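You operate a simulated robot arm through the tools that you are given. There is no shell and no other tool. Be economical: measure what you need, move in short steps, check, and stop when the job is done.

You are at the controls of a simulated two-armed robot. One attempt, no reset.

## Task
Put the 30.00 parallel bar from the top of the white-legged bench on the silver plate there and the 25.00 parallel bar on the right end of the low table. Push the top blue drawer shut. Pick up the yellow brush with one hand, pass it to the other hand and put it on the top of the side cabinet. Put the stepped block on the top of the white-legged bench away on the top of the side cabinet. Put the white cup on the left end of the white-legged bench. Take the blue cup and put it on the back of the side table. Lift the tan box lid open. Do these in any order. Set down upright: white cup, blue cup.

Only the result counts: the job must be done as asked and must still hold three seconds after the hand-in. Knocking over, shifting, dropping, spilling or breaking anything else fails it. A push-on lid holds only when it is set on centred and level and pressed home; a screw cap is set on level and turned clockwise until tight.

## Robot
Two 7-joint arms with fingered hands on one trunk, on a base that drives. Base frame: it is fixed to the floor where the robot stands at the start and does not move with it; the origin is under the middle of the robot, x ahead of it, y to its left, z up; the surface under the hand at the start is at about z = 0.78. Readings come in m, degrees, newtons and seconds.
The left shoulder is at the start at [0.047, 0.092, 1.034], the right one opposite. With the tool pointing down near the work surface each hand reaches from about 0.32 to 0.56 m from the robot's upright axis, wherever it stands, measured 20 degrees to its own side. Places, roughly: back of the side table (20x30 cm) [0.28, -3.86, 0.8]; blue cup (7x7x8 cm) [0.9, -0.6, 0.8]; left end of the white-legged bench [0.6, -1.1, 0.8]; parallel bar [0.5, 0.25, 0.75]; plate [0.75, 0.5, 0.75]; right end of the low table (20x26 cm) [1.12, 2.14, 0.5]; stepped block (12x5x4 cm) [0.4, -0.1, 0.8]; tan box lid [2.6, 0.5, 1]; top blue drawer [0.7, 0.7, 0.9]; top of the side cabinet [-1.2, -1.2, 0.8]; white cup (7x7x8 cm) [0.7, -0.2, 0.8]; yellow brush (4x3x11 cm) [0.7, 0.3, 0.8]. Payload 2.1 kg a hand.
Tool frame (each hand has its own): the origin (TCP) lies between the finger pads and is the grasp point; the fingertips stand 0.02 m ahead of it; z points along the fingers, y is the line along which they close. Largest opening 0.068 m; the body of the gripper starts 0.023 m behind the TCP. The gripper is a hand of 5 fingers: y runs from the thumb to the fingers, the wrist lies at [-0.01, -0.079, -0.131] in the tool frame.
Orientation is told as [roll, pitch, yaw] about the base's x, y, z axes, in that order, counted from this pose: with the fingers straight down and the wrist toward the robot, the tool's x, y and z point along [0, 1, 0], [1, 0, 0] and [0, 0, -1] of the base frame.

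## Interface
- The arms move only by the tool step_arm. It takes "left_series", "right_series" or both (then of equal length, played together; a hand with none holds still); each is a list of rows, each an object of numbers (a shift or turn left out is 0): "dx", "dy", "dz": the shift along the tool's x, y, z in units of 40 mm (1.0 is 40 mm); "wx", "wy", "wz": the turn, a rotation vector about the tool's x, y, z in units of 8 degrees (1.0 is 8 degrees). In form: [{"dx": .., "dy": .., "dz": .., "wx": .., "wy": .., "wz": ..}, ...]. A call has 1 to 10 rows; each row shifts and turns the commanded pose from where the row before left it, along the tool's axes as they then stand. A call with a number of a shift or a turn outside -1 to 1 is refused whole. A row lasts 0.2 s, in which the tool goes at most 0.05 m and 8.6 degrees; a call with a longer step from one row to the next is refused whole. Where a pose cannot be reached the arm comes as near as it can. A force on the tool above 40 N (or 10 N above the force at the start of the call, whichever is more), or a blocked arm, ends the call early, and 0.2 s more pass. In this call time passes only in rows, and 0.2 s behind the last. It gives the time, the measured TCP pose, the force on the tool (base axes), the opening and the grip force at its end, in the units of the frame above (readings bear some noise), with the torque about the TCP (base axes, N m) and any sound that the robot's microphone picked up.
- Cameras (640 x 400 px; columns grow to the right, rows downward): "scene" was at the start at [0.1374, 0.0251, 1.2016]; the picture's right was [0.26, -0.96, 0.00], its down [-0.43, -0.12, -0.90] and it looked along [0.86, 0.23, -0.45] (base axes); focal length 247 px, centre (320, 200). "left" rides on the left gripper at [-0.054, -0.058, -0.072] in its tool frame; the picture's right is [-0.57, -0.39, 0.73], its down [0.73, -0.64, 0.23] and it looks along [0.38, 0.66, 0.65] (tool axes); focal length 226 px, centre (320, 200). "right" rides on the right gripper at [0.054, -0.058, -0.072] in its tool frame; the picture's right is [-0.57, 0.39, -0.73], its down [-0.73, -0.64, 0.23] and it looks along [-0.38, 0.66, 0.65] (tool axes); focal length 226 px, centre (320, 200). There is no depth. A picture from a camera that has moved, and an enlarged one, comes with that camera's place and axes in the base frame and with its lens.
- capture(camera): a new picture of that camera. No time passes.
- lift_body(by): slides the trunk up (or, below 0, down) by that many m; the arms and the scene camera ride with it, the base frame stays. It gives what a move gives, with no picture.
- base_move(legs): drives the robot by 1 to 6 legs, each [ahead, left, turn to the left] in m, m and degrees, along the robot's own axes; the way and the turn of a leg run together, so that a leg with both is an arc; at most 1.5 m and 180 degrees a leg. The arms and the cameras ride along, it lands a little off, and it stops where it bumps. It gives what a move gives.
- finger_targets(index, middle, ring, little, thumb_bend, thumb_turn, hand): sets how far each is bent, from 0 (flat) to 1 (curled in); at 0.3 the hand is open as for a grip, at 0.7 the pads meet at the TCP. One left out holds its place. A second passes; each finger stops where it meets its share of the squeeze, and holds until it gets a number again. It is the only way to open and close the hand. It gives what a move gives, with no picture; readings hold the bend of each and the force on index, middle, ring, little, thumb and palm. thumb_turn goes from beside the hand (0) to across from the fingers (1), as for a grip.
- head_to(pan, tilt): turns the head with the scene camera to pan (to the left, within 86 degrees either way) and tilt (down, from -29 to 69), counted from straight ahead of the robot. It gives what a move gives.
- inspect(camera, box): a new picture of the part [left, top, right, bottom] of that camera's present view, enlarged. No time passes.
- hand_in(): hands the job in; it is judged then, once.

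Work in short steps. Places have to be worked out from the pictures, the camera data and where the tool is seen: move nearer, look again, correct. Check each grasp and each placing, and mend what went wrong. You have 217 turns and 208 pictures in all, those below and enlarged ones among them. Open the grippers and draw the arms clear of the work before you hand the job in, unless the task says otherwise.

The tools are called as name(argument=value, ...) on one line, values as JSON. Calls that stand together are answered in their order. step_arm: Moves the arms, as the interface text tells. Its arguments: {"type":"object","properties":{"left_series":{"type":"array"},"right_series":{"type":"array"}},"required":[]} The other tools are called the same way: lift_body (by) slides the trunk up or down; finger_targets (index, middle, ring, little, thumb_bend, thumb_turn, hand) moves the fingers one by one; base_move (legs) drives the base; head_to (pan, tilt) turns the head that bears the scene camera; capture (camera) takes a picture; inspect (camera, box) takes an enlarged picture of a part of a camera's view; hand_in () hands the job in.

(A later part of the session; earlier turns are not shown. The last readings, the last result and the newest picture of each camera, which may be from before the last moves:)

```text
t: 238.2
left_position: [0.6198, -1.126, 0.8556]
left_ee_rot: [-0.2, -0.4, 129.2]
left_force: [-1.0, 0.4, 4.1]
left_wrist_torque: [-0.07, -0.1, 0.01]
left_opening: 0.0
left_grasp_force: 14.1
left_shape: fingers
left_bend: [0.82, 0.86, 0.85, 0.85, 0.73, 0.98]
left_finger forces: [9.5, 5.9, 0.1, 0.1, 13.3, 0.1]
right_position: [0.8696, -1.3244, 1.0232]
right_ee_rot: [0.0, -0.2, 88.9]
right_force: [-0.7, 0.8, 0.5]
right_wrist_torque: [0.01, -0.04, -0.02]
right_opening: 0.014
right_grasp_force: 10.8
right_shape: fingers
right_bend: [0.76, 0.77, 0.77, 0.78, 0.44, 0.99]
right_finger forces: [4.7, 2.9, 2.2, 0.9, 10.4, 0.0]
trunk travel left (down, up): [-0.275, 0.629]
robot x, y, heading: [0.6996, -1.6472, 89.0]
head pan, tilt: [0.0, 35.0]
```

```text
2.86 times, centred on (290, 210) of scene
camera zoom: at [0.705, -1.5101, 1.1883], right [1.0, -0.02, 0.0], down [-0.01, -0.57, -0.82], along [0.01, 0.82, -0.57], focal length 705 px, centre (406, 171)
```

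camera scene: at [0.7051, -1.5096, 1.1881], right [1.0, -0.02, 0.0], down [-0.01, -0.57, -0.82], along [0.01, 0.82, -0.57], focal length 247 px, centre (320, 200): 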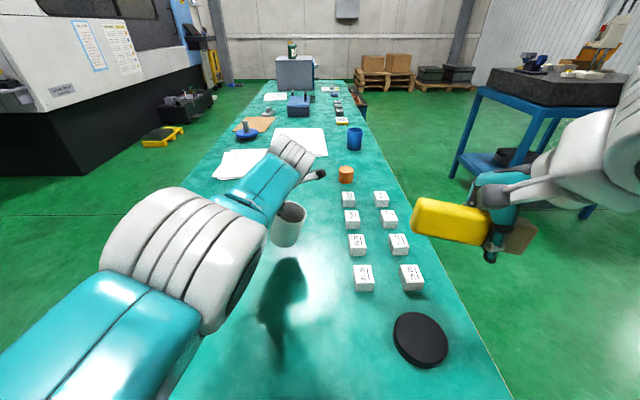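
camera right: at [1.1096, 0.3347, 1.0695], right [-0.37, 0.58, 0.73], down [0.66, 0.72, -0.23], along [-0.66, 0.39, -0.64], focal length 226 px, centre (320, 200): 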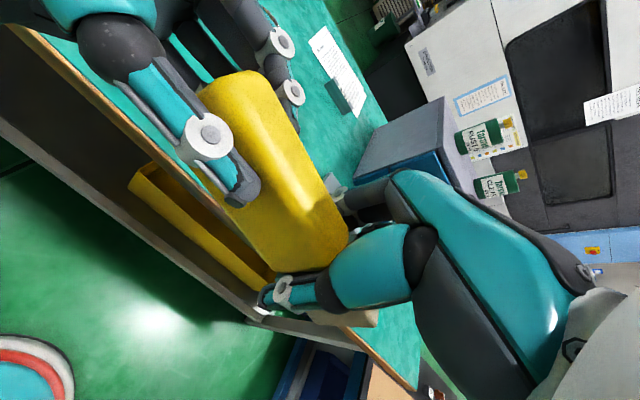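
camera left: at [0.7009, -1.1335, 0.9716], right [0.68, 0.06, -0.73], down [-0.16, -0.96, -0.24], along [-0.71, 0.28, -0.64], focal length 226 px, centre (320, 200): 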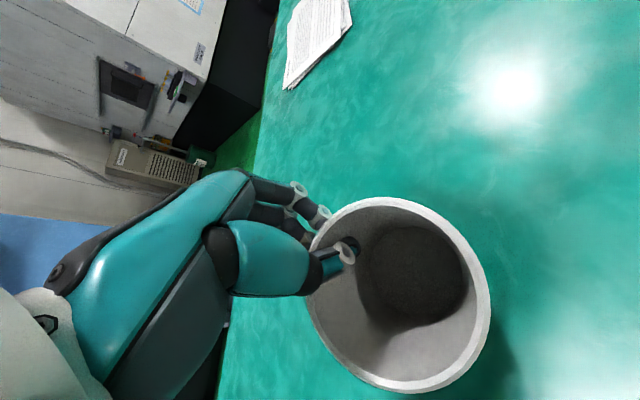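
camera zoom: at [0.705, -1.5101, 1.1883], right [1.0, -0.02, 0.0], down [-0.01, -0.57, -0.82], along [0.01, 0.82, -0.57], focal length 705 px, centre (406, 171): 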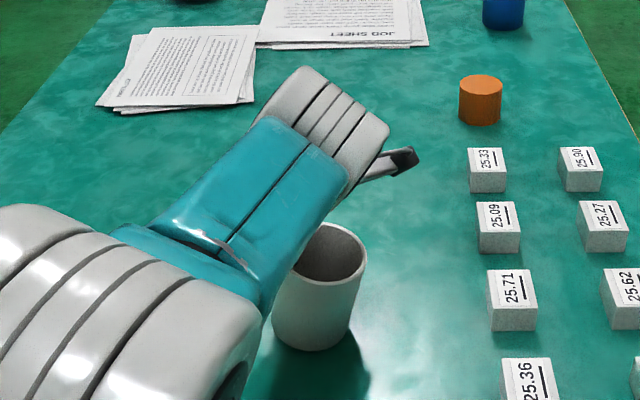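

Contact, and the cup is nearly level. Release gently.

finger_targets(hand="left", index=0.55, middle=0.55, ring=0.55, little=0.55, thumb_bend=0.6)

finger_targets(hand="left", index=0.3, middle=0.3, ring=0.3, little=0.3, thumb_bend=0.35, thumb_turn=1)

inspect(camera="scene", box=[200, 140, 380, 280])

capture(camera="left")

```text
t: 239.2
left_position: [0.6205, -1.1248, 0.8557]
left_ee_rot: [-0.2, -0.3, 129.1]
left_force: [0.4, 0.1, 0.2]
left_wrist_torque: [0.0, -0.03, 0.0]
left_opening: 0.0158
left_grasp_force: 0.1
left_shape: fingers
left_bend: [0.55, 0.55, 0.55, 0.55, 0.6, 1.0]
left_finger forces: [0.0, 0.0, 0.0, 0.0, 0.0, 0.1]
right_position: [0.8705, -1.3227, 1.0236]
right_ee_rot: [0.2, -0.2, 89.0]
right_force: [0.2, 0.2, 0.1]
right_wrist_torque: [-0.05, -0.02, 0.0]
right_opening: 0.0141
right_grasp_force: 10.9
right_shape: fingers
right_bend: [0.76, 0.77, 0.77, 0.78, 0.44, 0.99]
right_finger forces: [4.5, 2.8, 2.1, 1.0, 10.5, 0.1]
trunk travel left (down, up): [-0.275, 0.629]
robot x, y, heading: [0.6991, -1.6455, 89.1]
head pan, tilt: [0.0, 35.0]
```

```text
t: 240.2
left_position: [0.6206, -1.1241, 0.8546]
left_ee_rot: [-0.2, -0.3, 129.1]
left_force: [0.6, 0.4, -0.2]
left_wrist_torque: [0.02, 0.01, 0.01]
left_opening: 0.0577
left_grasp_force: 0.0
left_shape: fingers
left_bend: [0.3, 0.3, 0.3, 0.3, 0.35, 0.98]
left_finger forces: [0.1, 0.0, 0.0, 0.0, 0.0, 0.0]
right_position: [0.8704, -1.3235, 1.0232]
right_ee_rot: [0.1, -0.2, 89.1]
right_force: [0.0, 0.7, -1.1]
right_wrist_torque: [0.01, -0.02, 0.0]
right_opening: 0.0138
right_grasp_force: 10.8
right_shape: fingers
right_bend: [0.76, 0.77, 0.77, 0.78, 0.44, 0.99]
right_finger forces: [4.5, 2.9, 2.0, 0.9, 10.3, 0.1]
trunk travel left (down, up): [-0.275, 0.629]
robot x, y, heading: [0.7002, -1.6452, 89.1]
head pan, tilt: [0.0, 35.0]
```

```text
2.86 times, centred on (290, 210) of scene
camera zoom: at [0.7051, -1.5097, 1.1881], right [1.0, -0.02, 0.0], down [-0.01, -0.57, -0.82], along [0.01, 0.82, -0.57], focal length 705 px, centre (406, 171)
```

zoom: 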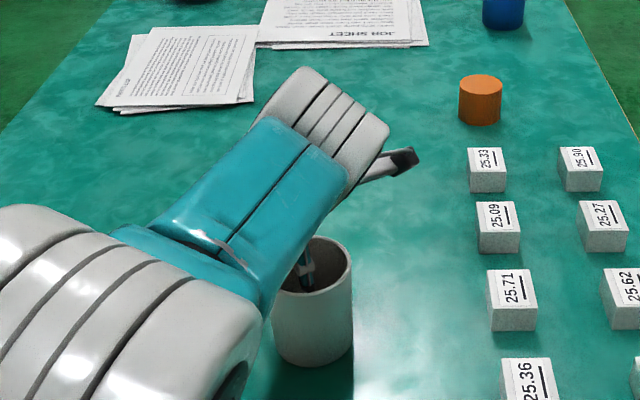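

```text
84 pictures are left
camera left: at [0.6985, -1.1357, 0.9273], right [0.68, 0.06, -0.73], down [-0.16, -0.96, -0.24], along [-0.71, 0.28, -0.64], focal length 226 px, centre (320, 200)
```

left: 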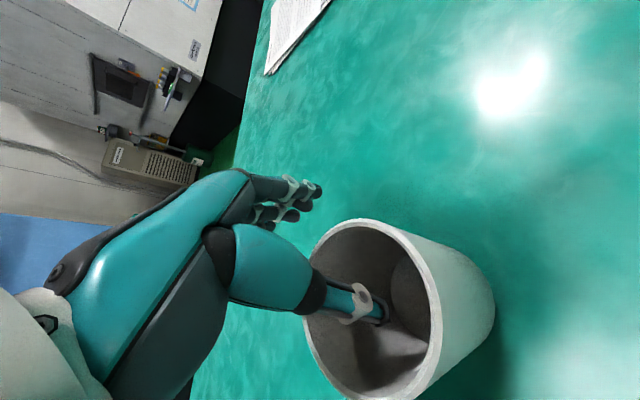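

The cup stands upright. Raise the hand straight out.

step_arm(left_series=[{"dz": -0.5}, {"dz": -0.7}, {"dz": -0.7}, {"dz": -0.7}, {"dz": -0.7}, {"dz": -0.6}])

capture(camera="scene")

```text
t: 241.7
left_position: [0.6174, -1.1366, 1.0089]
left_ee_rot: [-0.2, -0.4, 129.1]
left_force: [0.6, 0.8, 0.3]
left_wrist_torque: [0.01, -0.01, 0.0]
left_opening: 0.0581
left_grasp_force: 0.1
left_shape: fingers
left_bend: [0.3, 0.3, 0.3, 0.3, 0.35, 0.98]
left_finger forces: [0.0, 0.1, 0.1, 0.0, 0.1, 0.0]
left hand out of reach, approached as far as the arm can: row 1, 5, 6
right_position: [0.8696, -1.3236, 1.0218]
right_ee_rot: [0.2, -0.2, 89.0]
right_force: [0.3, 0.5, -1.0]
right_wrist_torque: [0.0, 0.04, -0.01]
right_opening: 0.0138
right_grasp_force: 10.5
right_shape: fingers
right_bend: [0.76, 0.77, 0.77, 0.78, 0.44, 0.99]
right_finger forces: [4.7, 2.9, 2.1, 1.0, 10.4, 0.0]
trunk travel left (down, up): [-0.275, 0.629]
robot x, y, heading: [0.7007, -1.6465, 88.8]
head pan, tilt: [0.0, 35.0]
```

```text
83 pictures are left
camera scene: at [0.7051, -1.5096, 1.1881], right [1.0, -0.02, 0.0], down [-0.01, -0.57, -0.82], along [0.01, 0.82, -0.57], focal length 247 px, centre (320, 200)
```

scene: 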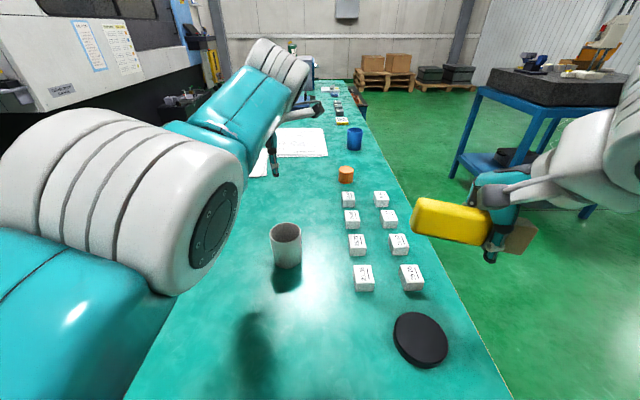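

White cup is placed. Straighten the left hand and drive back to the far side for the blue cup at ≈ (0.858, −0.55).

base_move(legs=[[-0.25, 0, 0], [0, -0.75, 0], [0, 0, 91], [0, -1.3, 0], [0.1, 0, 0]])

step_arm(left_series=[{"wz": 1}, {"wz": 1}, {"wz": 1}, {"wz": 1}, {"wz": 1}, {"dy": -0.8}, {"dy": -0.8}])

capture(camera="scene")

capture(camera="left")

```text
t: 257.8
left_position: [0.7943, -0.7477, 1.0098]
left_ee_rot: [-0.2, -0.3, -138.5]
left_force: [-0.2, 0.1, -0.5]
left_wrist_torque: [0.02, 0.0, 0.02]
left_opening: 0.0582
left_grasp_force: 0.0
left_shape: fingers
left_bend: [0.3, 0.3, 0.3, 0.3, 0.35, 0.98]
left_finger forces: [0.0, 0.1, 0.0, 0.1, 0.0, 0.0]
right_position: [0.9716, -0.4865, 1.0246]
right_ee_rot: [0.1, -0.2, -178.6]
right_force: [0.3, 0.3, -1.2]
right_wrist_torque: [0.0, 0.01, -0.01]
right_opening: 0.0139
right_grasp_force: 10.5
right_shape: fingers
right_bend: [0.77, 0.77, 0.77, 0.78, 0.44, 0.99]
right_finger forces: [4.5, 2.8, 2.2, 1.0, 10.2, 0.0]
trunk travel left (down, up): [-0.275, 0.629]
robot x, y, heading: [1.3017, -0.6434, -178.6]
head pan, tilt: [0.0, 35.0]
```

```text
t: 259.4
left_position: [0.7767, -0.7379, 1.027]
left_ee_rot: [0.2, -0.4, -178.7]
left_force: [0.3, 0.5, -0.5]
left_wrist_torque: [0.0, -0.01, -0.02]
left_opening: 0.0579
left_grasp_force: 0.1
left_shape: fingers
left_bend: [0.3, 0.3, 0.3, 0.3, 0.35, 0.98]
left_finger forces: [0.0, 0.0, 0.0, 0.1, 0.0, 0.0]
left hand out of reach, approached as far as the arm can: row 1, 2, 3, 5, 6, 7
right_position: [0.9717, -0.4871, 1.023]
right_ee_rot: [0.1, -0.2, -178.6]
right_force: [-0.6, -0.1, -0.6]
right_wrist_torque: [0.02, 0.0, 0.01]
right_opening: 0.0138
right_grasp_force: 9.6
right_shape: fingers
right_bend: [0.77, 0.77, 0.77, 0.78, 0.44, 0.99]
right_finger forces: [4.4, 2.9, 2.1, 0.9, 10.1, 0.0]
trunk travel left (down, up): [-0.275, 0.629]
robot x, y, heading: [1.3025, -0.643, -178.5]
head pan, tilt: [0.0, 35.0]
```

```text
82 pictures are left
camera scene: at [1.1663, -0.6443, 1.1881], right [-0.02, 1.0, 0.0], down [0.57, 0.01, -0.82], along [-0.82, -0.02, -0.57], focal length 247 px, centre (320, 200)
```

scene: 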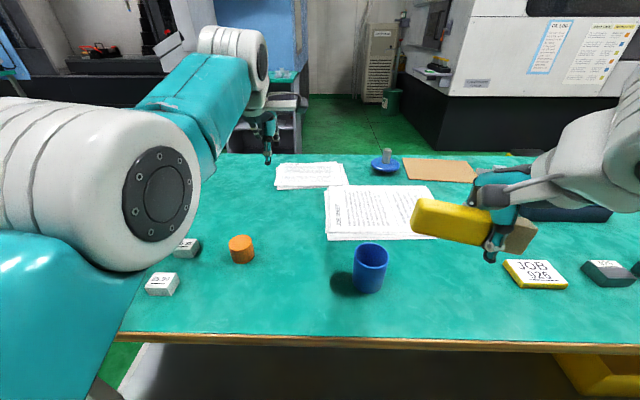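

```text
81 pictures are left
camera left: at [0.8345, -0.681, 1.0988], right [0.37, 0.57, -0.73], down [0.66, -0.72, -0.23], along [-0.66, -0.39, -0.64], focal length 226 px, centre (320, 200)
```

left: 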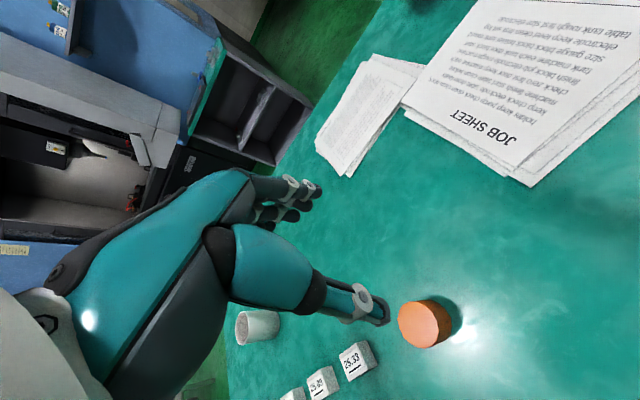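

Blue cup centre ≈ (0.852, −0.561). Shift the base right 0.19 m, then set the left hand over the cup's far wall.

base_move(legs=[[0, -0.19, -1.4]])

step_arm(left_series=[{"dy": -0.6}, {"dy": -0.5}])

capture(camera="scene")

capture(camera="left")

```text
t: 260.9
left_position: [0.7731, -0.5373, 1.0269]
left_ee_rot: [0.0, -0.4, -180.0]
left_force: [0.7, -1.0, 1.1]
left_wrist_torque: [-0.04, 0.01, 0.01]
left_opening: 0.0579
left_grasp_force: 0.1
left_shape: fingers
left_bend: [0.3, 0.3, 0.3, 0.3, 0.35, 0.98]
left_finger forces: [0.1, 0.1, 0.0, 0.1, 0.0, 0.0]
right_position: [0.9733, -0.2908, 1.0225]
right_ee_rot: [0.1, -0.2, 179.9]
right_force: [0.9, 0.2, -0.3]
right_wrist_torque: [-0.02, 0.03, -0.05]
right_opening: 0.0137
right_grasp_force: 10.0
right_shape: fingers
right_bend: [0.77, 0.77, 0.77, 0.78, 0.44, 0.99]
right_finger forces: [4.4, 2.7, 2.2, 1.0, 10.0, 0.0]
trunk travel left (down, up): [-0.275, 0.629]
robot x, y, heading: [1.3002, -0.4548, 180.0]
head pan, tilt: [0.0, 35.0]
```

```text
t: 261.5
left_position: [0.7755, -0.5345, 1.0335]
left_ee_rot: [0.0, -0.4, -180.1]
left_force: [0.5, -0.3, -0.4]
left_wrist_torque: [-0.02, 0.0, 0.01]
left_opening: 0.0579
left_grasp_force: 0.0
left_shape: fingers
left_bend: [0.3, 0.3, 0.3, 0.3, 0.35, 0.98]
left_finger forces: [0.1, 0.1, 0.0, 0.0, 0.0, 0.1]
left hand out of reach, approached as far as the arm can: row 1, 2
right_position: [0.9737, -0.2924, 1.0233]
right_ee_rot: [0.0, -0.2, 179.9]
right_force: [0.1, 0.8, -0.6]
right_wrist_torque: [0.01, -0.01, 0.0]
right_opening: 0.0136
right_grasp_force: 9.9
right_shape: fingers
right_bend: [0.77, 0.77, 0.77, 0.78, 0.44, 0.99]
right_finger forces: [4.4, 2.8, 2.1, 0.9, 10.1, 0.1]
trunk travel left (down, up): [-0.275, 0.629]
robot x, y, heading: [1.2992, -0.4542, 179.9]
head pan, tilt: [0.0, 35.0]
```

```text
80 pictures are left
camera scene: at [1.1642, -0.4544, 1.1881], right [0.0, 1.0, 0.0], down [0.57, 0.0, -0.82], along [-0.82, 0.0, -0.57], focal length 247 px, centre (320, 200)
```

scene: 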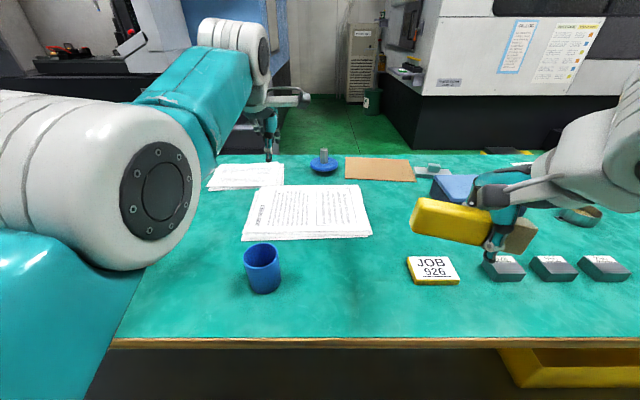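

```text
79 pictures are left
camera left: at [0.834, -0.4798, 1.105], right [0.38, 0.57, -0.73], down [0.64, -0.73, -0.23], along [-0.67, -0.38, -0.64], focal length 226 px, centre (320, 200)
```

left: 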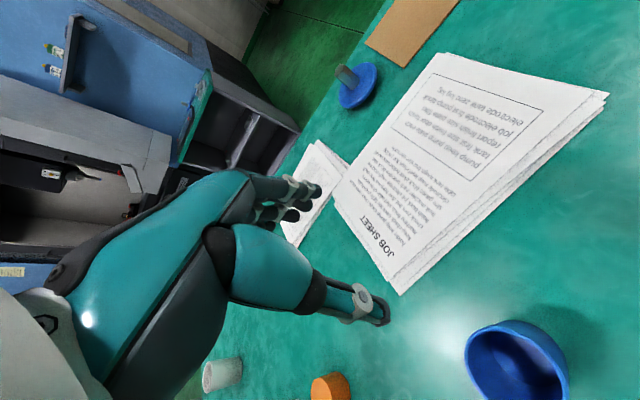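

step_arm(left_series=[{"dy": -0.8, "dx": 0.3}, {"dy": -0.8, "dx": 0.3}])

capture(camera="left")

```text
t: 262.1
left_position: [0.7798, -0.548, 1.049]
left_ee_rot: [0.1, -0.3, 179.9]
left_force: [-1.0, -0.3, 0.2]
left_wrist_torque: [-0.01, 0.03, 0.03]
left_opening: 0.0577
left_grasp_force: 0.2
left_shape: fingers
left_bend: [0.3, 0.3, 0.3, 0.3, 0.35, 0.98]
left_finger forces: [0.0, 0.0, 0.1, 0.0, 0.1, 0.0]
left hand out of reach, approached as far as the arm can: row 1, 2
right_position: [0.9742, -0.2913, 1.0226]
right_ee_rot: [0.1, -0.2, 179.9]
right_force: [0.6, 0.6, -0.5]
right_wrist_torque: [0.03, -0.04, 0.04]
right_opening: 0.0138
right_grasp_force: 10.4
right_shape: fingers
right_bend: [0.77, 0.77, 0.77, 0.78, 0.44, 0.99]
right_finger forces: [4.4, 2.8, 2.1, 0.9, 10.2, 0.0]
trunk travel left (down, up): [-0.275, 0.629]
robot x, y, heading: [1.2999, -0.4577, 179.8]
head pan, tilt: [0.0, 35.0]
```

```text
78 pictures are left
camera left: at [0.838, -0.493, 1.1212], right [0.38, 0.57, -0.73], down [0.64, -0.73, -0.23], along [-0.67, -0.38, -0.64], focal length 226 px, centre (320, 200)
```

left: 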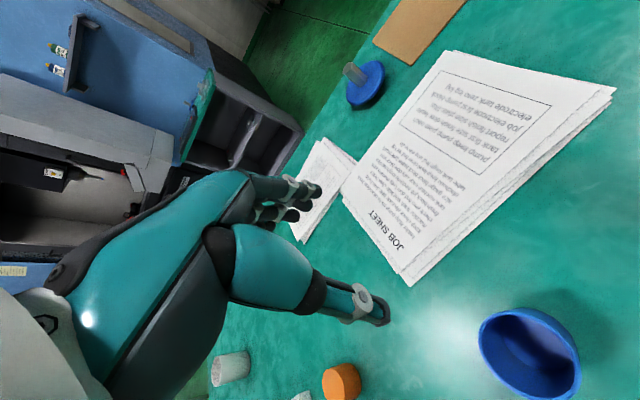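

step_arm(left_series=[{"dy": -0.8, "dz": 0.4}, {"dy": -0.8, "dz": 0.4}, {"dy": -0.8, "dz": 0.4}])

```text
t: 262.9
left_position: [0.7794, -0.5451, 1.0489]
left_ee_rot: [0.2, -0.3, -180.0]
left_force: [0.3, -0.1, -0.4]
left_wrist_torque: [-0.02, 0.02, -0.01]
left_opening: 0.058
left_grasp_force: 0.1
left_shape: fingers
left_bend: [0.3, 0.3, 0.3, 0.3, 0.35, 0.98]
left_finger forces: [0.0, 0.0, 0.1, 0.0, 0.0, 0.0]
left hand out of reach, approached as far as the arm can: row 1, 2, 3
right_position: [0.9732, -0.2919, 1.0231]
right_ee_rot: [0.1, -0.1, 179.8]
right_force: [0.4, 0.1, -0.7]
right_wrist_torque: [0.02, 0.02, -0.03]
right_opening: 0.0138
right_grasp_force: 10.3
right_shape: fingers
right_bend: [0.77, 0.77, 0.77, 0.78, 0.44, 0.99]
right_finger forces: [4.4, 2.8, 2.1, 0.9, 10.1, 0.1]
trunk travel left (down, up): [-0.275, 0.629]
robot x, y, heading: [1.3002, -0.4537, 179.8]
head pan, tilt: [0.0, 35.0]
```

The commanded pose seems to be closer than the arm will follow (an awkward joint configuration). Bring the command back out to the measured place and try moving sideways/up instead.

step_arm(left_series=[{"dy": 0.8, "dz": -0.2}, {"dy": 0.8, "dz": -0.2}, {"dy": 0.8, "dz": -0.2}, {"dy": 0.8, "dz": -0.2}, {"dy": 0.8}, {"dy": 0.8}, {"dy": 0.5}, {"dx": 0.8}, {"dx": 0.8}])

capture(camera="scene")

```text
t: 264.9
left_position: [0.7743, -0.6145, 1.0317]
left_ee_rot: [0.1, -0.3, 179.9]
left_force: [0.7, 0.5, 0.6]
left_wrist_torque: [0.02, 0.0, 0.0]
left_opening: 0.058
left_grasp_force: 0.1
left_shape: fingers
left_bend: [0.3, 0.3, 0.3, 0.3, 0.35, 0.98]
left_finger forces: [0.1, 0.1, 0.0, 0.1, 0.1, 0.0]
left hand out of reach, approached as far as the arm can: row 1, 2, 3, 4, 5, 6, 7
right_position: [0.9724, -0.2922, 1.0227]
right_ee_rot: [0.1, -0.2, 179.9]
right_force: [-0.4, 0.4, -0.9]
right_wrist_torque: [0.02, 0.01, 0.01]
right_opening: 0.014
right_grasp_force: 10.1
right_shape: fingers
right_bend: [0.77, 0.77, 0.77, 0.78, 0.44, 0.99]
right_finger forces: [4.4, 2.9, 2.1, 0.9, 10.1, 0.0]
trunk travel left (down, up): [-0.275, 0.629]
robot x, y, heading: [1.299, -0.4537, 180.1]
head pan, tilt: [0.0, 35.0]
```

```text
77 pictures are left
camera scene: at [1.1643, -0.4544, 1.1881], right [0.0, 1.0, 0.0], down [0.57, 0.0, -0.82], along [-0.82, 0.0, -0.57], focal length 247 px, centre (320, 200)
```

scene: 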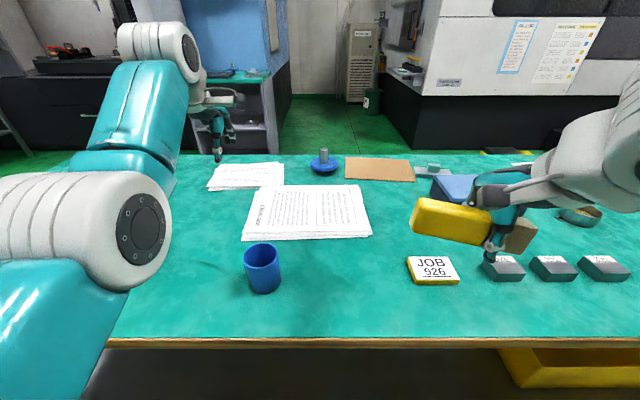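

Now it follows. Go further left, then retract.

step_arm(left_series=[{"dx": 0.8}, {"dx": 0.8}, {"dx": 0.8}, {"dy": -0.6}, {"dy": -0.6}, {"dy": -0.6}, {"dy": -0.6}, {"dy": -0.6}])

capture(camera="scene")

```text
t: 266.7
left_position: [0.9037, -0.709, 1.029]
left_ee_rot: [0.2, -0.2, -180.1]
left_force: [-0.5, 0.5, 0.5]
left_wrist_torque: [0.01, 0.0, -0.01]
left_opening: 0.0582
left_grasp_force: 0.0
left_shape: fingers
left_bend: [0.3, 0.3, 0.3, 0.3, 0.35, 0.98]
left_finger forces: [0.0, 0.0, 0.2, 0.0, 0.1, 0.1]
left hand out of reach, approached as far as the arm can: row 2, 3
right_position: [0.9734, -0.2912, 1.022]
right_ee_rot: [0.2, -0.3, 180.0]
right_force: [0.2, -0.2, -1.3]
right_wrist_torque: [-0.01, 0.03, -0.01]
right_opening: 0.0138
right_grasp_force: 10.6
right_shape: fingers
right_bend: [0.77, 0.77, 0.77, 0.78, 0.44, 0.99]
right_finger forces: [4.5, 2.8, 2.2, 0.9, 10.0, 0.0]
trunk travel left (down, up): [-0.275, 0.629]
robot x, y, heading: [1.3003, -0.4541, 179.9]
head pan, tilt: [0.0, 35.0]
```

```text
76 pictures are left
camera scene: at [1.1642, -0.4544, 1.1881], right [0.0, 1.0, 0.0], down [0.57, 0.0, -0.82], along [-0.82, 0.0, -0.57], focal length 247 px, centre (320, 200)
```

scene: 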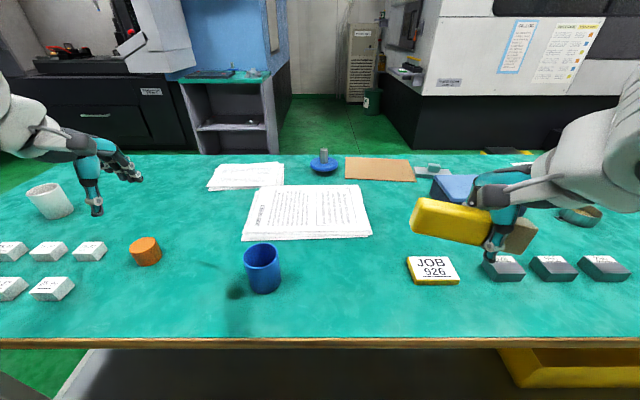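

Posture is healthy again. Strafe 0.12 m right so the cup is well on the left hand's side, then place the hand over the cup's far wall.

base_move(legs=[[0, -0.12, 0]])

capture(camera="left")

inspect(camera="scene", box=[100, 180, 300, 320])

```text
t: 267.9
left_position: [0.904, -0.5922, 1.0296]
left_ee_rot: [0.0, -0.4, -180.0]
left_force: [0.5, 0.4, 0.2]
left_wrist_torque: [0.01, 0.03, -0.02]
left_opening: 0.0583
left_grasp_force: 0.1
left_shape: fingers
left_bend: [0.3, 0.3, 0.3, 0.3, 0.35, 0.98]
left_finger forces: [0.0, 0.0, 0.0, 0.0, 0.0, 0.0]
right_position: [0.9748, -0.1754, 1.0234]
right_ee_rot: [0.1, -0.2, 180.0]
right_force: [-0.3, 0.7, 0.1]
right_wrist_torque: [0.02, -0.02, -0.02]
right_opening: 0.0135
right_grasp_force: 10.6
right_shape: fingers
right_bend: [0.77, 0.77, 0.77, 0.78, 0.44, 0.99]
right_finger forces: [4.4, 2.8, 2.1, 0.9, 10.0, 0.0]
trunk travel left (down, up): [-0.275, 0.629]
robot x, y, heading: [1.2993, -0.3411, 180.1]
head pan, tilt: [0.0, 35.0]
```

```text
75 pictures are left
camera left: at [0.9627, -0.5374, 1.1011], right [0.38, 0.57, -0.73], down [0.64, -0.73, -0.23], along [-0.67, -0.38, -0.64], focal length 226 px, centre (320, 200)
```

left: 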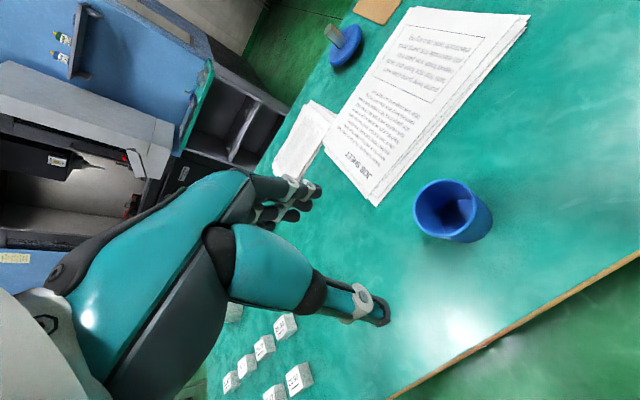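

```text
2.86 times, centred on (200, 250) of scene
camera zoom: at [1.1645, -0.3373, 1.1881], right [0.0, 1.0, 0.0], down [0.57, 0.0, -0.82], along [-0.82, 0.0, -0.57], focal length 705 px, centre (663, 57)
```

zoom: 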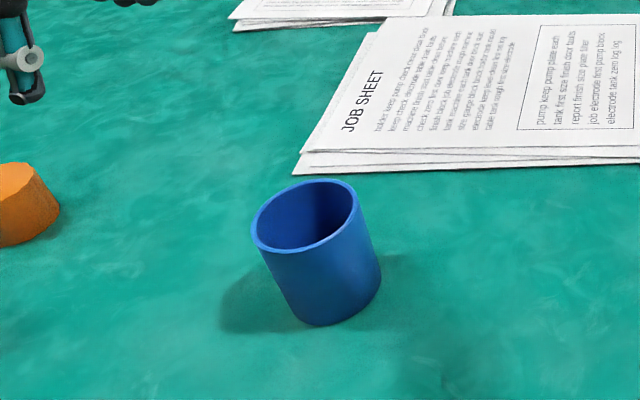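

Rim centre (0.864, −0.558). Go over the far wall and descend to just above the rim.

step_arm(left_series=[{"dx": -0.29, "dy": 0.59}, {"dx": -0.29, "dy": 0.59}, {"dx": -0.28, "dy": 0.6}, {"dz": 0.8}, {"dz": 0.8}, {"dz": 0.8}, {"dz": 0.8}])

capture(camera="left")

inspect(camera="scene", box=[100, 180, 300, 320])

```text
t: 269.5
left_position: [0.8355, -0.5578, 0.9002]
left_ee_rot: [0.0, -0.4, 180.0]
left_force: [0.0, 0.3, -0.1]
left_wrist_torque: [0.02, 0.0, -0.01]
left_opening: 0.0584
left_grasp_force: 0.1
left_shape: fingers
left_bend: [0.3, 0.3, 0.3, 0.3, 0.35, 0.98]
left_finger forces: [0.0, 0.1, 0.0, 0.1, 0.0, 0.0]
right_position: [0.974, -0.1734, 1.0243]
right_ee_rot: [0.1, -0.1, 179.9]
right_force: [0.0, 0.8, -1.1]
right_wrist_torque: [0.0, 0.03, 0.03]
right_opening: 0.0139
right_grasp_force: 9.9
right_shape: fingers
right_bend: [0.77, 0.77, 0.77, 0.78, 0.44, 0.99]
right_finger forces: [4.5, 2.7, 2.1, 0.9, 10.2, 0.0]
trunk travel left (down, up): [-0.275, 0.629]
robot x, y, heading: [1.2955, -0.3416, 179.8]
head pan, tilt: [0.0, 35.0]
```

```text
73 pictures are left
camera left: at [0.8946, -0.5028, 0.9725], right [0.38, 0.57, -0.73], down [0.64, -0.73, -0.23], along [-0.67, -0.38, -0.64], focal length 226 px, centre (320, 200)
```

left: 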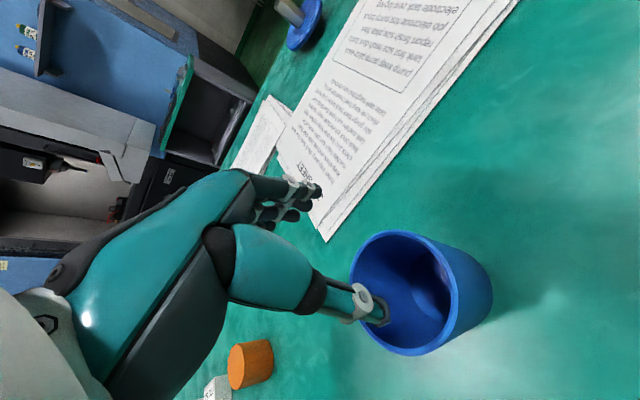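

```text
2.86 times, centred on (200, 250) of scene
camera zoom: at [1.1645, -0.3372, 1.1881], right [0.0, 1.0, 0.0], down [0.57, 0.0, -0.82], along [-0.82, 0.0, -0.57], focal length 705 px, centre (663, 57)
```

zoom: 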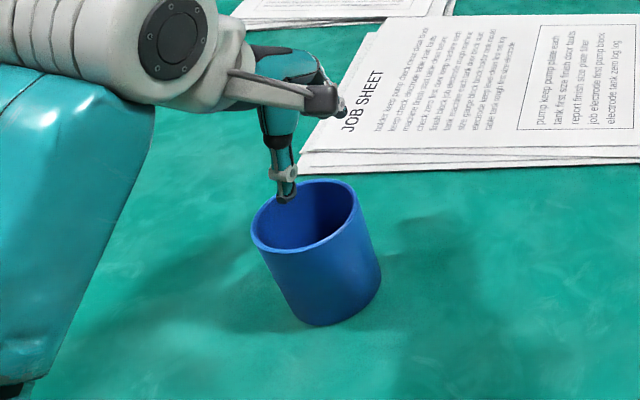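

Thumb is over the mouth as with the white cup. Descend and pinch.

step_arm(left_series=[{"dz": 0.5}, {"dz": 0.4}, {"dz": 0.35}])

finger_targets(hand="left", index=0.68, middle=0.7, ring=0.7, little=0.7, thumb_bend=0.7, thumb_turn=1)

capture(camera="left")

```text
t: 270.3
left_position: [0.8321, -0.558, 0.8501]
left_ee_rot: [0.1, -0.2, -180.1]
left_force: [-0.6, -0.1, 0.9]
left_wrist_torque: [0.01, -0.02, 0.01]
left_opening: 0.0582
left_grasp_force: 0.1
left_shape: fingers
left_bend: [0.3, 0.3, 0.3, 0.3, 0.35, 0.98]
left_finger forces: [0.1, 0.0, 0.0, 0.0, 0.1, 0.0]
right_position: [0.9741, -0.1755, 1.0235]
right_ee_rot: [0.2, -0.2, 179.9]
right_force: [-0.1, -0.7, -1.5]
right_wrist_torque: [0.0, 0.0, 0.0]
right_opening: 0.0137
right_grasp_force: 9.9
right_shape: fingers
right_bend: [0.77, 0.77, 0.77, 0.78, 0.44, 0.99]
right_finger forces: [4.6, 2.8, 2.1, 0.9, 10.0, 0.0]
trunk travel left (down, up): [-0.275, 0.629]
robot x, y, heading: [1.2984, -0.3399, 179.7]
head pan, tilt: [0.0, 35.0]
```

```text
t: 271.3
left_position: [0.8327, -0.5573, 0.8507]
left_ee_rot: [-0.1, -0.5, -180.0]
left_force: [0.9, 0.1, 0.2]
left_wrist_torque: [0.01, -0.01, -0.02]
left_opening: 0.0
left_grasp_force: 0.5
left_shape: fingers
left_bend: [0.67, 0.69, 0.7, 0.7, 0.7, 1.0]
left_finger forces: [0.0, 0.1, 0.1, 0.0, 0.2, 0.0]
right_position: [0.9741, -0.174, 1.0243]
right_ee_rot: [0.0, -0.1, 179.8]
right_force: [0.1, -0.6, -0.1]
right_wrist_torque: [0.03, -0.01, -0.02]
right_opening: 0.0138
right_grasp_force: 10.0
right_shape: fingers
right_bend: [0.77, 0.77, 0.77, 0.78, 0.44, 0.99]
right_finger forces: [4.5, 2.8, 2.0, 0.9, 10.1, 0.1]
trunk travel left (down, up): [-0.275, 0.629]
robot x, y, heading: [1.3012, -0.337, 180.0]
head pan, tilt: [0.0, 35.0]
```

```text
71 pictures are left
camera left: at [0.8913, -0.5029, 0.9225], right [0.38, 0.57, -0.73], down [0.64, -0.73, -0.23], along [-0.67, -0.38, -0.64], focal length 226 px, centre (320, 200)
```

left: 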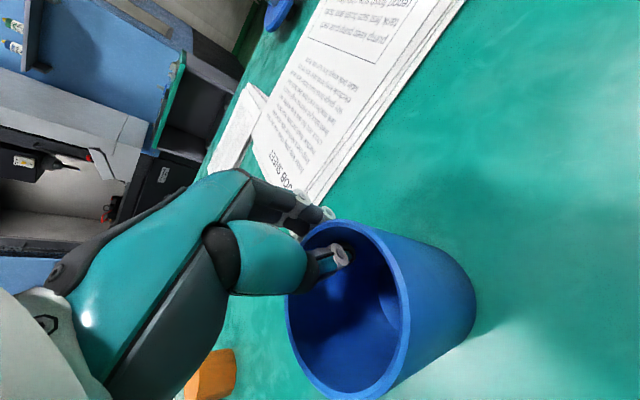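

Now squeeze and test the lift.

finger_targets(hand="left", index=0.85, middle=0.85, ring=0.85, little=0.85, thumb_bend=0.85)

step_arm(left_series=[{"dz": -0.4}, {"dz": -0.6}, {"dz": -0.7}, {"dz": -0.7}, {"dz": -0.7}, {"dz": -0.7}])

capture(camera="left")

capture(camera="scene")

```text
t: 272.3
left_position: [0.833, -0.5572, 0.8508]
left_ee_rot: [0.0, -0.4, -179.9]
left_force: [-0.1, -0.1, 0.3]
left_wrist_torque: [-0.02, -0.08, 0.0]
left_opening: 0.0
left_grasp_force: 12.2
left_shape: fingers
left_bend: [0.78, 0.85, 0.85, 0.85, 0.74, 0.98]
left_finger forces: [9.2, 3.4, 0.0, 0.0, 11.6, 0.1]
right_position: [0.975, -0.1744, 1.0236]
right_ee_rot: [0.0, -0.2, 180.0]
right_force: [0.0, 0.0, -0.4]
right_wrist_torque: [0.0, -0.04, 0.04]
right_opening: 0.0138
right_grasp_force: 10.4
right_shape: fingers
right_bend: [0.77, 0.77, 0.77, 0.78, 0.44, 0.99]
right_finger forces: [4.5, 2.7, 2.1, 0.9, 10.1, 0.0]
trunk travel left (down, up): [-0.275, 0.629]
robot x, y, heading: [1.299, -0.3352, 179.8]
head pan, tilt: [0.0, 35.0]
```

```text
t: 273.7
left_position: [0.835, -0.5587, 1.0027]
left_ee_rot: [-0.1, -0.3, -180.0]
left_force: [-0.4, -0.5, -0.4]
left_wrist_torque: [-0.01, -0.01, -0.03]
left_opening: 0.0
left_grasp_force: 13.2
left_shape: fingers
left_bend: [0.79, 0.85, 0.85, 0.85, 0.74, 0.98]
left_finger forces: [9.5, 3.7, 0.1, 0.1, 12.8, 0.0]
right_position: [0.9745, -0.1749, 1.0227]
right_ee_rot: [0.1, -0.2, 180.0]
right_force: [-1.0, -0.1, -0.9]
right_wrist_torque: [0.06, -0.02, 0.03]
right_opening: 0.0139
right_grasp_force: 10.1
right_shape: fingers
right_bend: [0.77, 0.77, 0.77, 0.78, 0.44, 0.99]
right_finger forces: [4.5, 2.9, 2.1, 0.8, 10.1, 0.0]
trunk travel left (down, up): [-0.275, 0.629]
robot x, y, heading: [1.3009, -0.3369, 179.9]
head pan, tilt: [0.0, 35.0]
```

```text
70 pictures are left
camera left: at [0.8931, -0.5034, 1.075], right [0.38, 0.57, -0.73], down [0.64, -0.73, -0.23], along [-0.67, -0.38, -0.64], focal length 226 px, centre (320, 200)
```

left: 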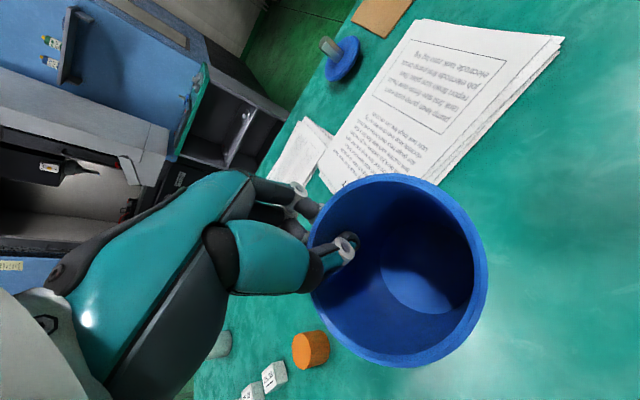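

```text
69 pictures are left
camera scene: at [1.1645, -0.3373, 1.1881], right [0.0, 1.0, 0.0], down [0.57, 0.0, -0.82], along [-0.82, 0.0, -0.57], focal length 247 px, centre (320, 200)
```

scene: 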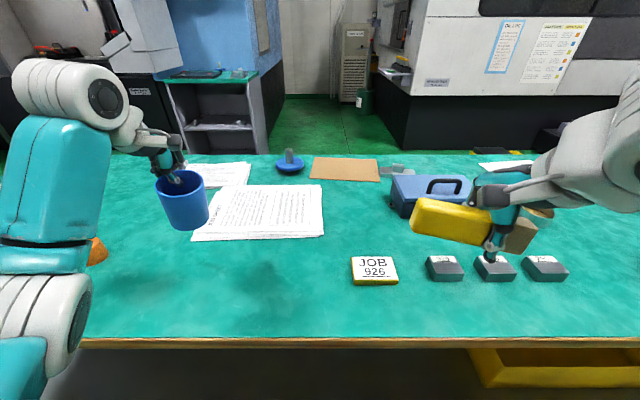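

Blue cup is held. Drive to the side table: it is best approached from its −x side, facing +x.

base_move(legs=[[-0.2, 0, 0], [0, 1.5, 0], [0.9, 0.9, 0], [1.05, 0.2, 0], [0, 0, 180]])

head_to(pan=-40, tilt=25)

capture(camera="scene")

capture(camera="left")

```text
t: 300.9
left_position: [0.03, -2.7232, 1.0025]
left_ee_rot: [0.0, -0.3, 3.5]
left_force: [0.2, 0.0, 0.1]
left_wrist_torque: [-0.01, -0.02, 0.0]
left_opening: 0.0003
left_grasp_force: 11.0
left_shape: fingers
left_bend: [0.79, 0.85, 0.85, 0.85, 0.74, 0.98]
left_finger forces: [8.7, 2.9, 0.1, 0.0, 11.0, 0.1]
right_position: [-0.0868, -3.116, 1.0225]
right_ee_rot: [0.2, -0.2, 3.4]
right_force: [-0.1, 0.0, -0.7]
right_wrist_torque: [-0.01, 0.03, -0.03]
right_opening: 0.0134
right_grasp_force: 9.2
right_shape: fingers
right_bend: [0.77, 0.77, 0.77, 0.78, 0.44, 0.99]
right_finger forces: [4.2, 2.8, 2.0, 0.7, 9.5, 0.0]
trunk travel left (down, up): [-0.275, 0.629]
robot x, y, heading: [-0.4226, -2.9675, 3.3]
head pan, tilt: [0.0, 35.0]
```

```text
t: 302.0
left_position: [0.0299, -2.7242, 1.0029]
left_ee_rot: [0.1, -0.4, 3.5]
left_force: [0.4, 0.0, 0.3]
left_wrist_torque: [-0.01, 0.01, -0.02]
left_opening: 0.0
left_grasp_force: 11.6
left_shape: fingers
left_bend: [0.79, 0.85, 0.85, 0.85, 0.74, 0.98]
left_finger forces: [8.8, 2.8, 0.0, 0.0, 11.0, 0.0]
right_position: [-0.0872, -3.116, 1.0228]
right_ee_rot: [0.1, -0.2, 3.4]
right_force: [0.1, 0.2, -1.0]
right_wrist_torque: [-0.01, 0.01, 0.01]
right_opening: 0.0132
right_grasp_force: 9.7
right_shape: fingers
right_bend: [0.77, 0.77, 0.77, 0.78, 0.44, 0.99]
right_finger forces: [4.1, 2.7, 2.0, 0.7, 9.5, 0.1]
trunk travel left (down, up): [-0.275, 0.629]
robot x, y, heading: [-0.4223, -2.9699, 3.5]
head pan, tilt: [-40.0, 25.0]
```

```text
68 pictures are left
camera scene: at [-0.2976, -3.0226, 1.2039], right [-0.6, -0.8, 0.0], down [-0.34, 0.25, -0.91], along [0.73, -0.54, -0.42], focal length 247 px, centre (320, 200)
```

scene: 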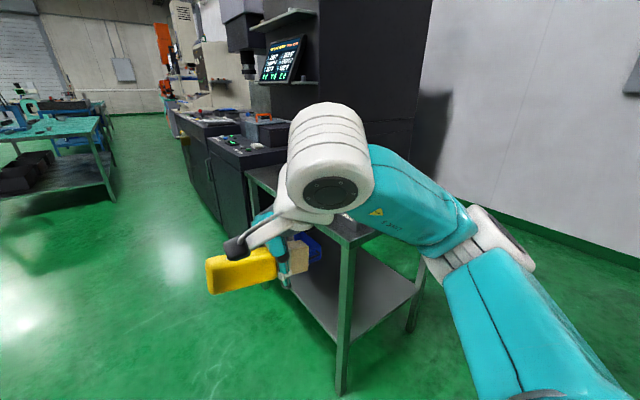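

```text
67 pictures are left
camera left: at [-0.026, -2.7819, 1.0747], right [-0.35, -0.59, -0.73], down [-0.68, 0.69, -0.23], along [0.64, 0.42, -0.64], focal length 226 px, centre (320, 200)
```

left: 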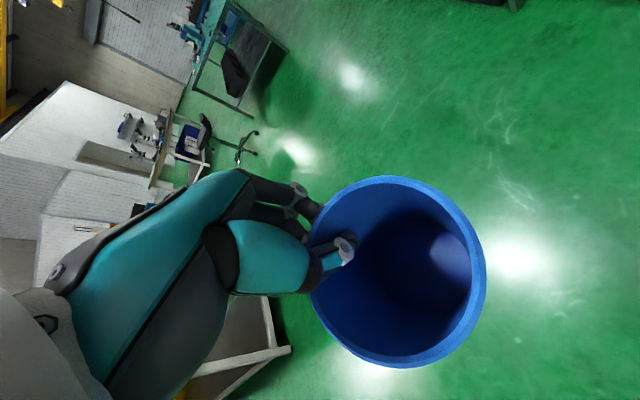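

Table corner at (0.14, −3.43) as expected. Strafe right beside it.

base_move(legs=[[0, 0, -3.4], [-0.05, -1.0, 0]])

head_to(pan=5, tilt=35)

capture(camera="scene")

```text
t: 307.5
left_position: [0.0038, -3.7171, 1.0023]
left_ee_rot: [0.0, -0.4, 2.5]
left_force: [-1.6, -0.2, -1.2]
left_wrist_torque: [0.03, 0.01, -0.01]
left_opening: 0.0001
left_grasp_force: 11.7
left_shape: fingers
left_bend: [0.79, 0.85, 0.85, 0.85, 0.74, 0.98]
left_finger forces: [8.8, 3.0, 0.0, 0.0, 11.1, 0.0]
right_position: [-0.1188, -4.1065, 1.0231]
right_ee_rot: [0.1, -0.2, 2.5]
right_force: [0.0, -0.1, 0.2]
right_wrist_torque: [-0.01, -0.02, -0.01]
right_opening: 0.0131
right_grasp_force: 9.6
right_shape: fingers
right_bend: [0.77, 0.77, 0.77, 0.78, 0.44, 0.99]
right_finger forces: [4.2, 2.7, 1.9, 0.7, 9.5, 0.1]
trunk travel left (down, up): [-0.275, 0.629]
robot x, y, heading: [-0.453, -3.9551, 2.4]
head pan, tilt: [-40.0, 25.0]
```

```text
t: 308.6
left_position: [0.0033, -3.7171, 1.0034]
left_ee_rot: [0.0, -0.3, 2.5]
left_force: [-0.9, 0.1, -0.4]
left_wrist_torque: [0.01, 0.01, 0.0]
left_opening: 0.0
left_grasp_force: 11.5
left_shape: fingers
left_bend: [0.79, 0.85, 0.85, 0.85, 0.74, 0.98]
left_finger forces: [8.8, 3.1, 0.0, 0.1, 11.1, 0.1]
right_position: [-0.1192, -4.1063, 1.0242]
right_ee_rot: [0.1, -0.3, 2.4]
right_force: [0.5, 0.2, -0.3]
right_wrist_torque: [-0.02, 0.01, -0.01]
right_opening: 0.0132
right_grasp_force: 10.1
right_shape: fingers
right_bend: [0.77, 0.77, 0.77, 0.78, 0.44, 0.99]
right_finger forces: [4.1, 2.6, 2.0, 0.7, 9.4, 0.0]
trunk travel left (down, up): [-0.275, 0.629]
robot x, y, heading: [-0.4522, -3.9543, 2.3]
head pan, tilt: [5.0, 35.0]
```

```text
66 pictures are left
camera scene: at [-0.3146, -3.9431, 1.1882], right [0.13, -0.99, 0.0], down [-0.57, -0.07, -0.82], along [0.81, 0.1, -0.57], focal length 247 px, centre (320, 200)
```

scene: 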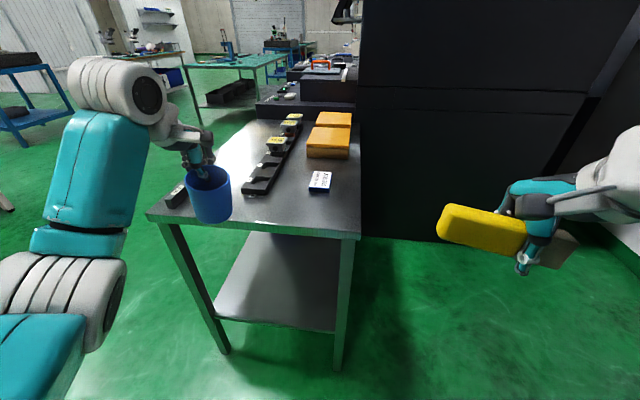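

A blue tag lies near (0.34, −3.86); free spot just before it. I'll put the cup at about (0.22, −3.87). Approach.

base_move(legs=[[0.24, -0.11, -2.4]])

capture(camera="scene")

capture(camera="left")

```text
t: 310.5
left_position: [0.2508, -3.838, 1.0031]
left_ee_rot: [0.1, -0.4, 0.2]
left_force: [-0.3, 1.1, -0.9]
left_wrist_torque: [-0.02, -0.02, -0.02]
left_opening: 0.0
left_grasp_force: 11.5
left_shape: fingers
left_bend: [0.79, 0.85, 0.85, 0.85, 0.74, 0.98]
left_finger forces: [8.7, 3.0, 0.1, 0.0, 11.0, 0.1]
right_position: [0.1133, -4.2239, 1.0238]
right_ee_rot: [0.0, -0.2, 0.2]
right_force: [0.1, -0.3, -0.8]
right_wrist_torque: [0.03, 0.03, -0.04]
right_opening: 0.0134
right_grasp_force: 9.9
right_shape: fingers
right_bend: [0.77, 0.77, 0.77, 0.78, 0.44, 0.99]
right_finger forces: [4.3, 2.8, 2.0, 0.6, 9.5, 0.0]
trunk travel left (down, up): [-0.275, 0.629]
robot x, y, heading: [-0.2114, -4.0576, 0.2]
head pan, tilt: [5.0, 35.0]
```

```text
65 pictures are left
camera scene: at [-0.0761, -4.0517, 1.1881], right [0.09, -1.0, 0.0], down [-0.57, -0.05, -0.82], along [0.82, 0.07, -0.57], focal length 247 px, centre (320, 200)
```

scene: 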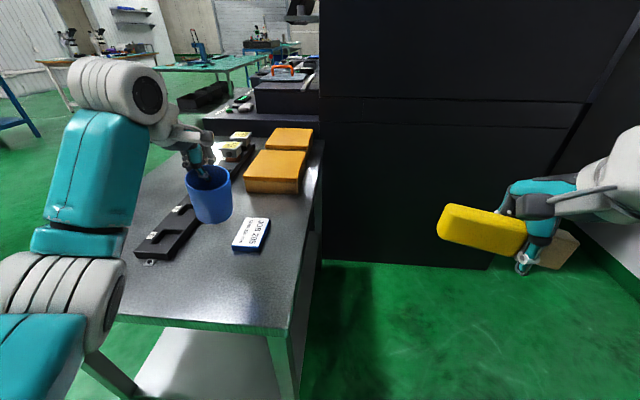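

```text
64 pictures are left
camera left: at [0.1919, -3.8939, 1.0747], right [-0.38, -0.57, -0.73], down [-0.64, 0.73, -0.23], along [0.67, 0.38, -0.64], focal length 226 px, centre (320, 200)
```

left: 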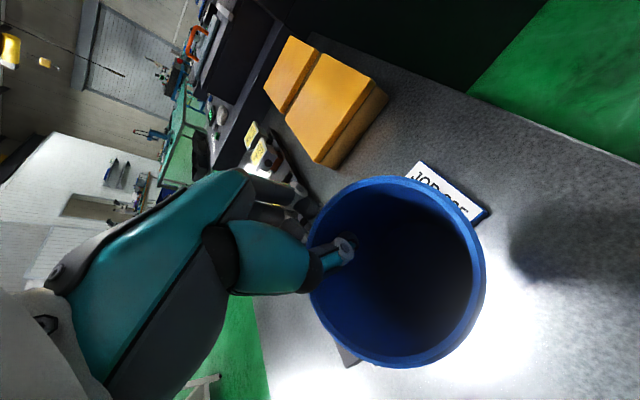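

Shift the cup 2.7 cm to the right and lower it to near contact.

step_arm(left_series=[{"dx": -0.67}, {"dz": 0.7}, {"dz": 0.7}, {"dz": 0.6}, {"dz": 0.4}])

inspect(camera="scene", box=[120, 150, 320, 300])

```text
t: 311.7
left_position: [0.2508, -3.8645, 0.9061]
left_ee_rot: [0.2, -0.4, 0.2]
left_force: [0.7, 0.1, -0.9]
left_wrist_torque: [0.01, 0.0, -0.02]
left_opening: 0.0
left_grasp_force: 11.5
left_shape: fingers
left_bend: [0.79, 0.85, 0.85, 0.85, 0.74, 0.98]
left_finger forces: [8.9, 3.1, 0.1, 0.0, 11.7, 0.0]
right_position: [0.1126, -4.2228, 1.0226]
right_ee_rot: [0.2, -0.2, 0.2]
right_force: [1.2, 0.7, -0.5]
right_wrist_torque: [-0.01, 0.01, 0.02]
right_opening: 0.0133
right_grasp_force: 9.9
right_shape: fingers
right_bend: [0.77, 0.77, 0.77, 0.78, 0.44, 0.99]
right_finger forces: [4.2, 2.7, 2.1, 0.8, 9.5, 0.0]
trunk travel left (down, up): [-0.275, 0.629]
robot x, y, heading: [-0.2121, -4.0603, 0.3]
head pan, tilt: [5.0, 35.0]
```

```text
2.67 times, centred on (220, 225) of scene
camera zoom: at [-0.0761, -4.0517, 1.1881], right [0.09, -1.0, 0.0], down [-0.57, -0.05, -0.82], along [0.82, 0.07, -0.57], focal length 658 px, centre (587, 133)
```

zoom: 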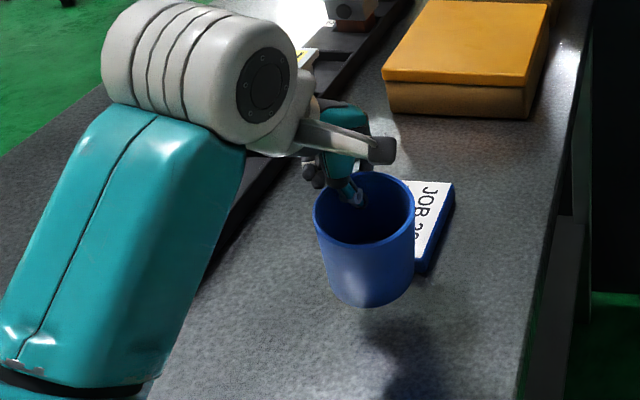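

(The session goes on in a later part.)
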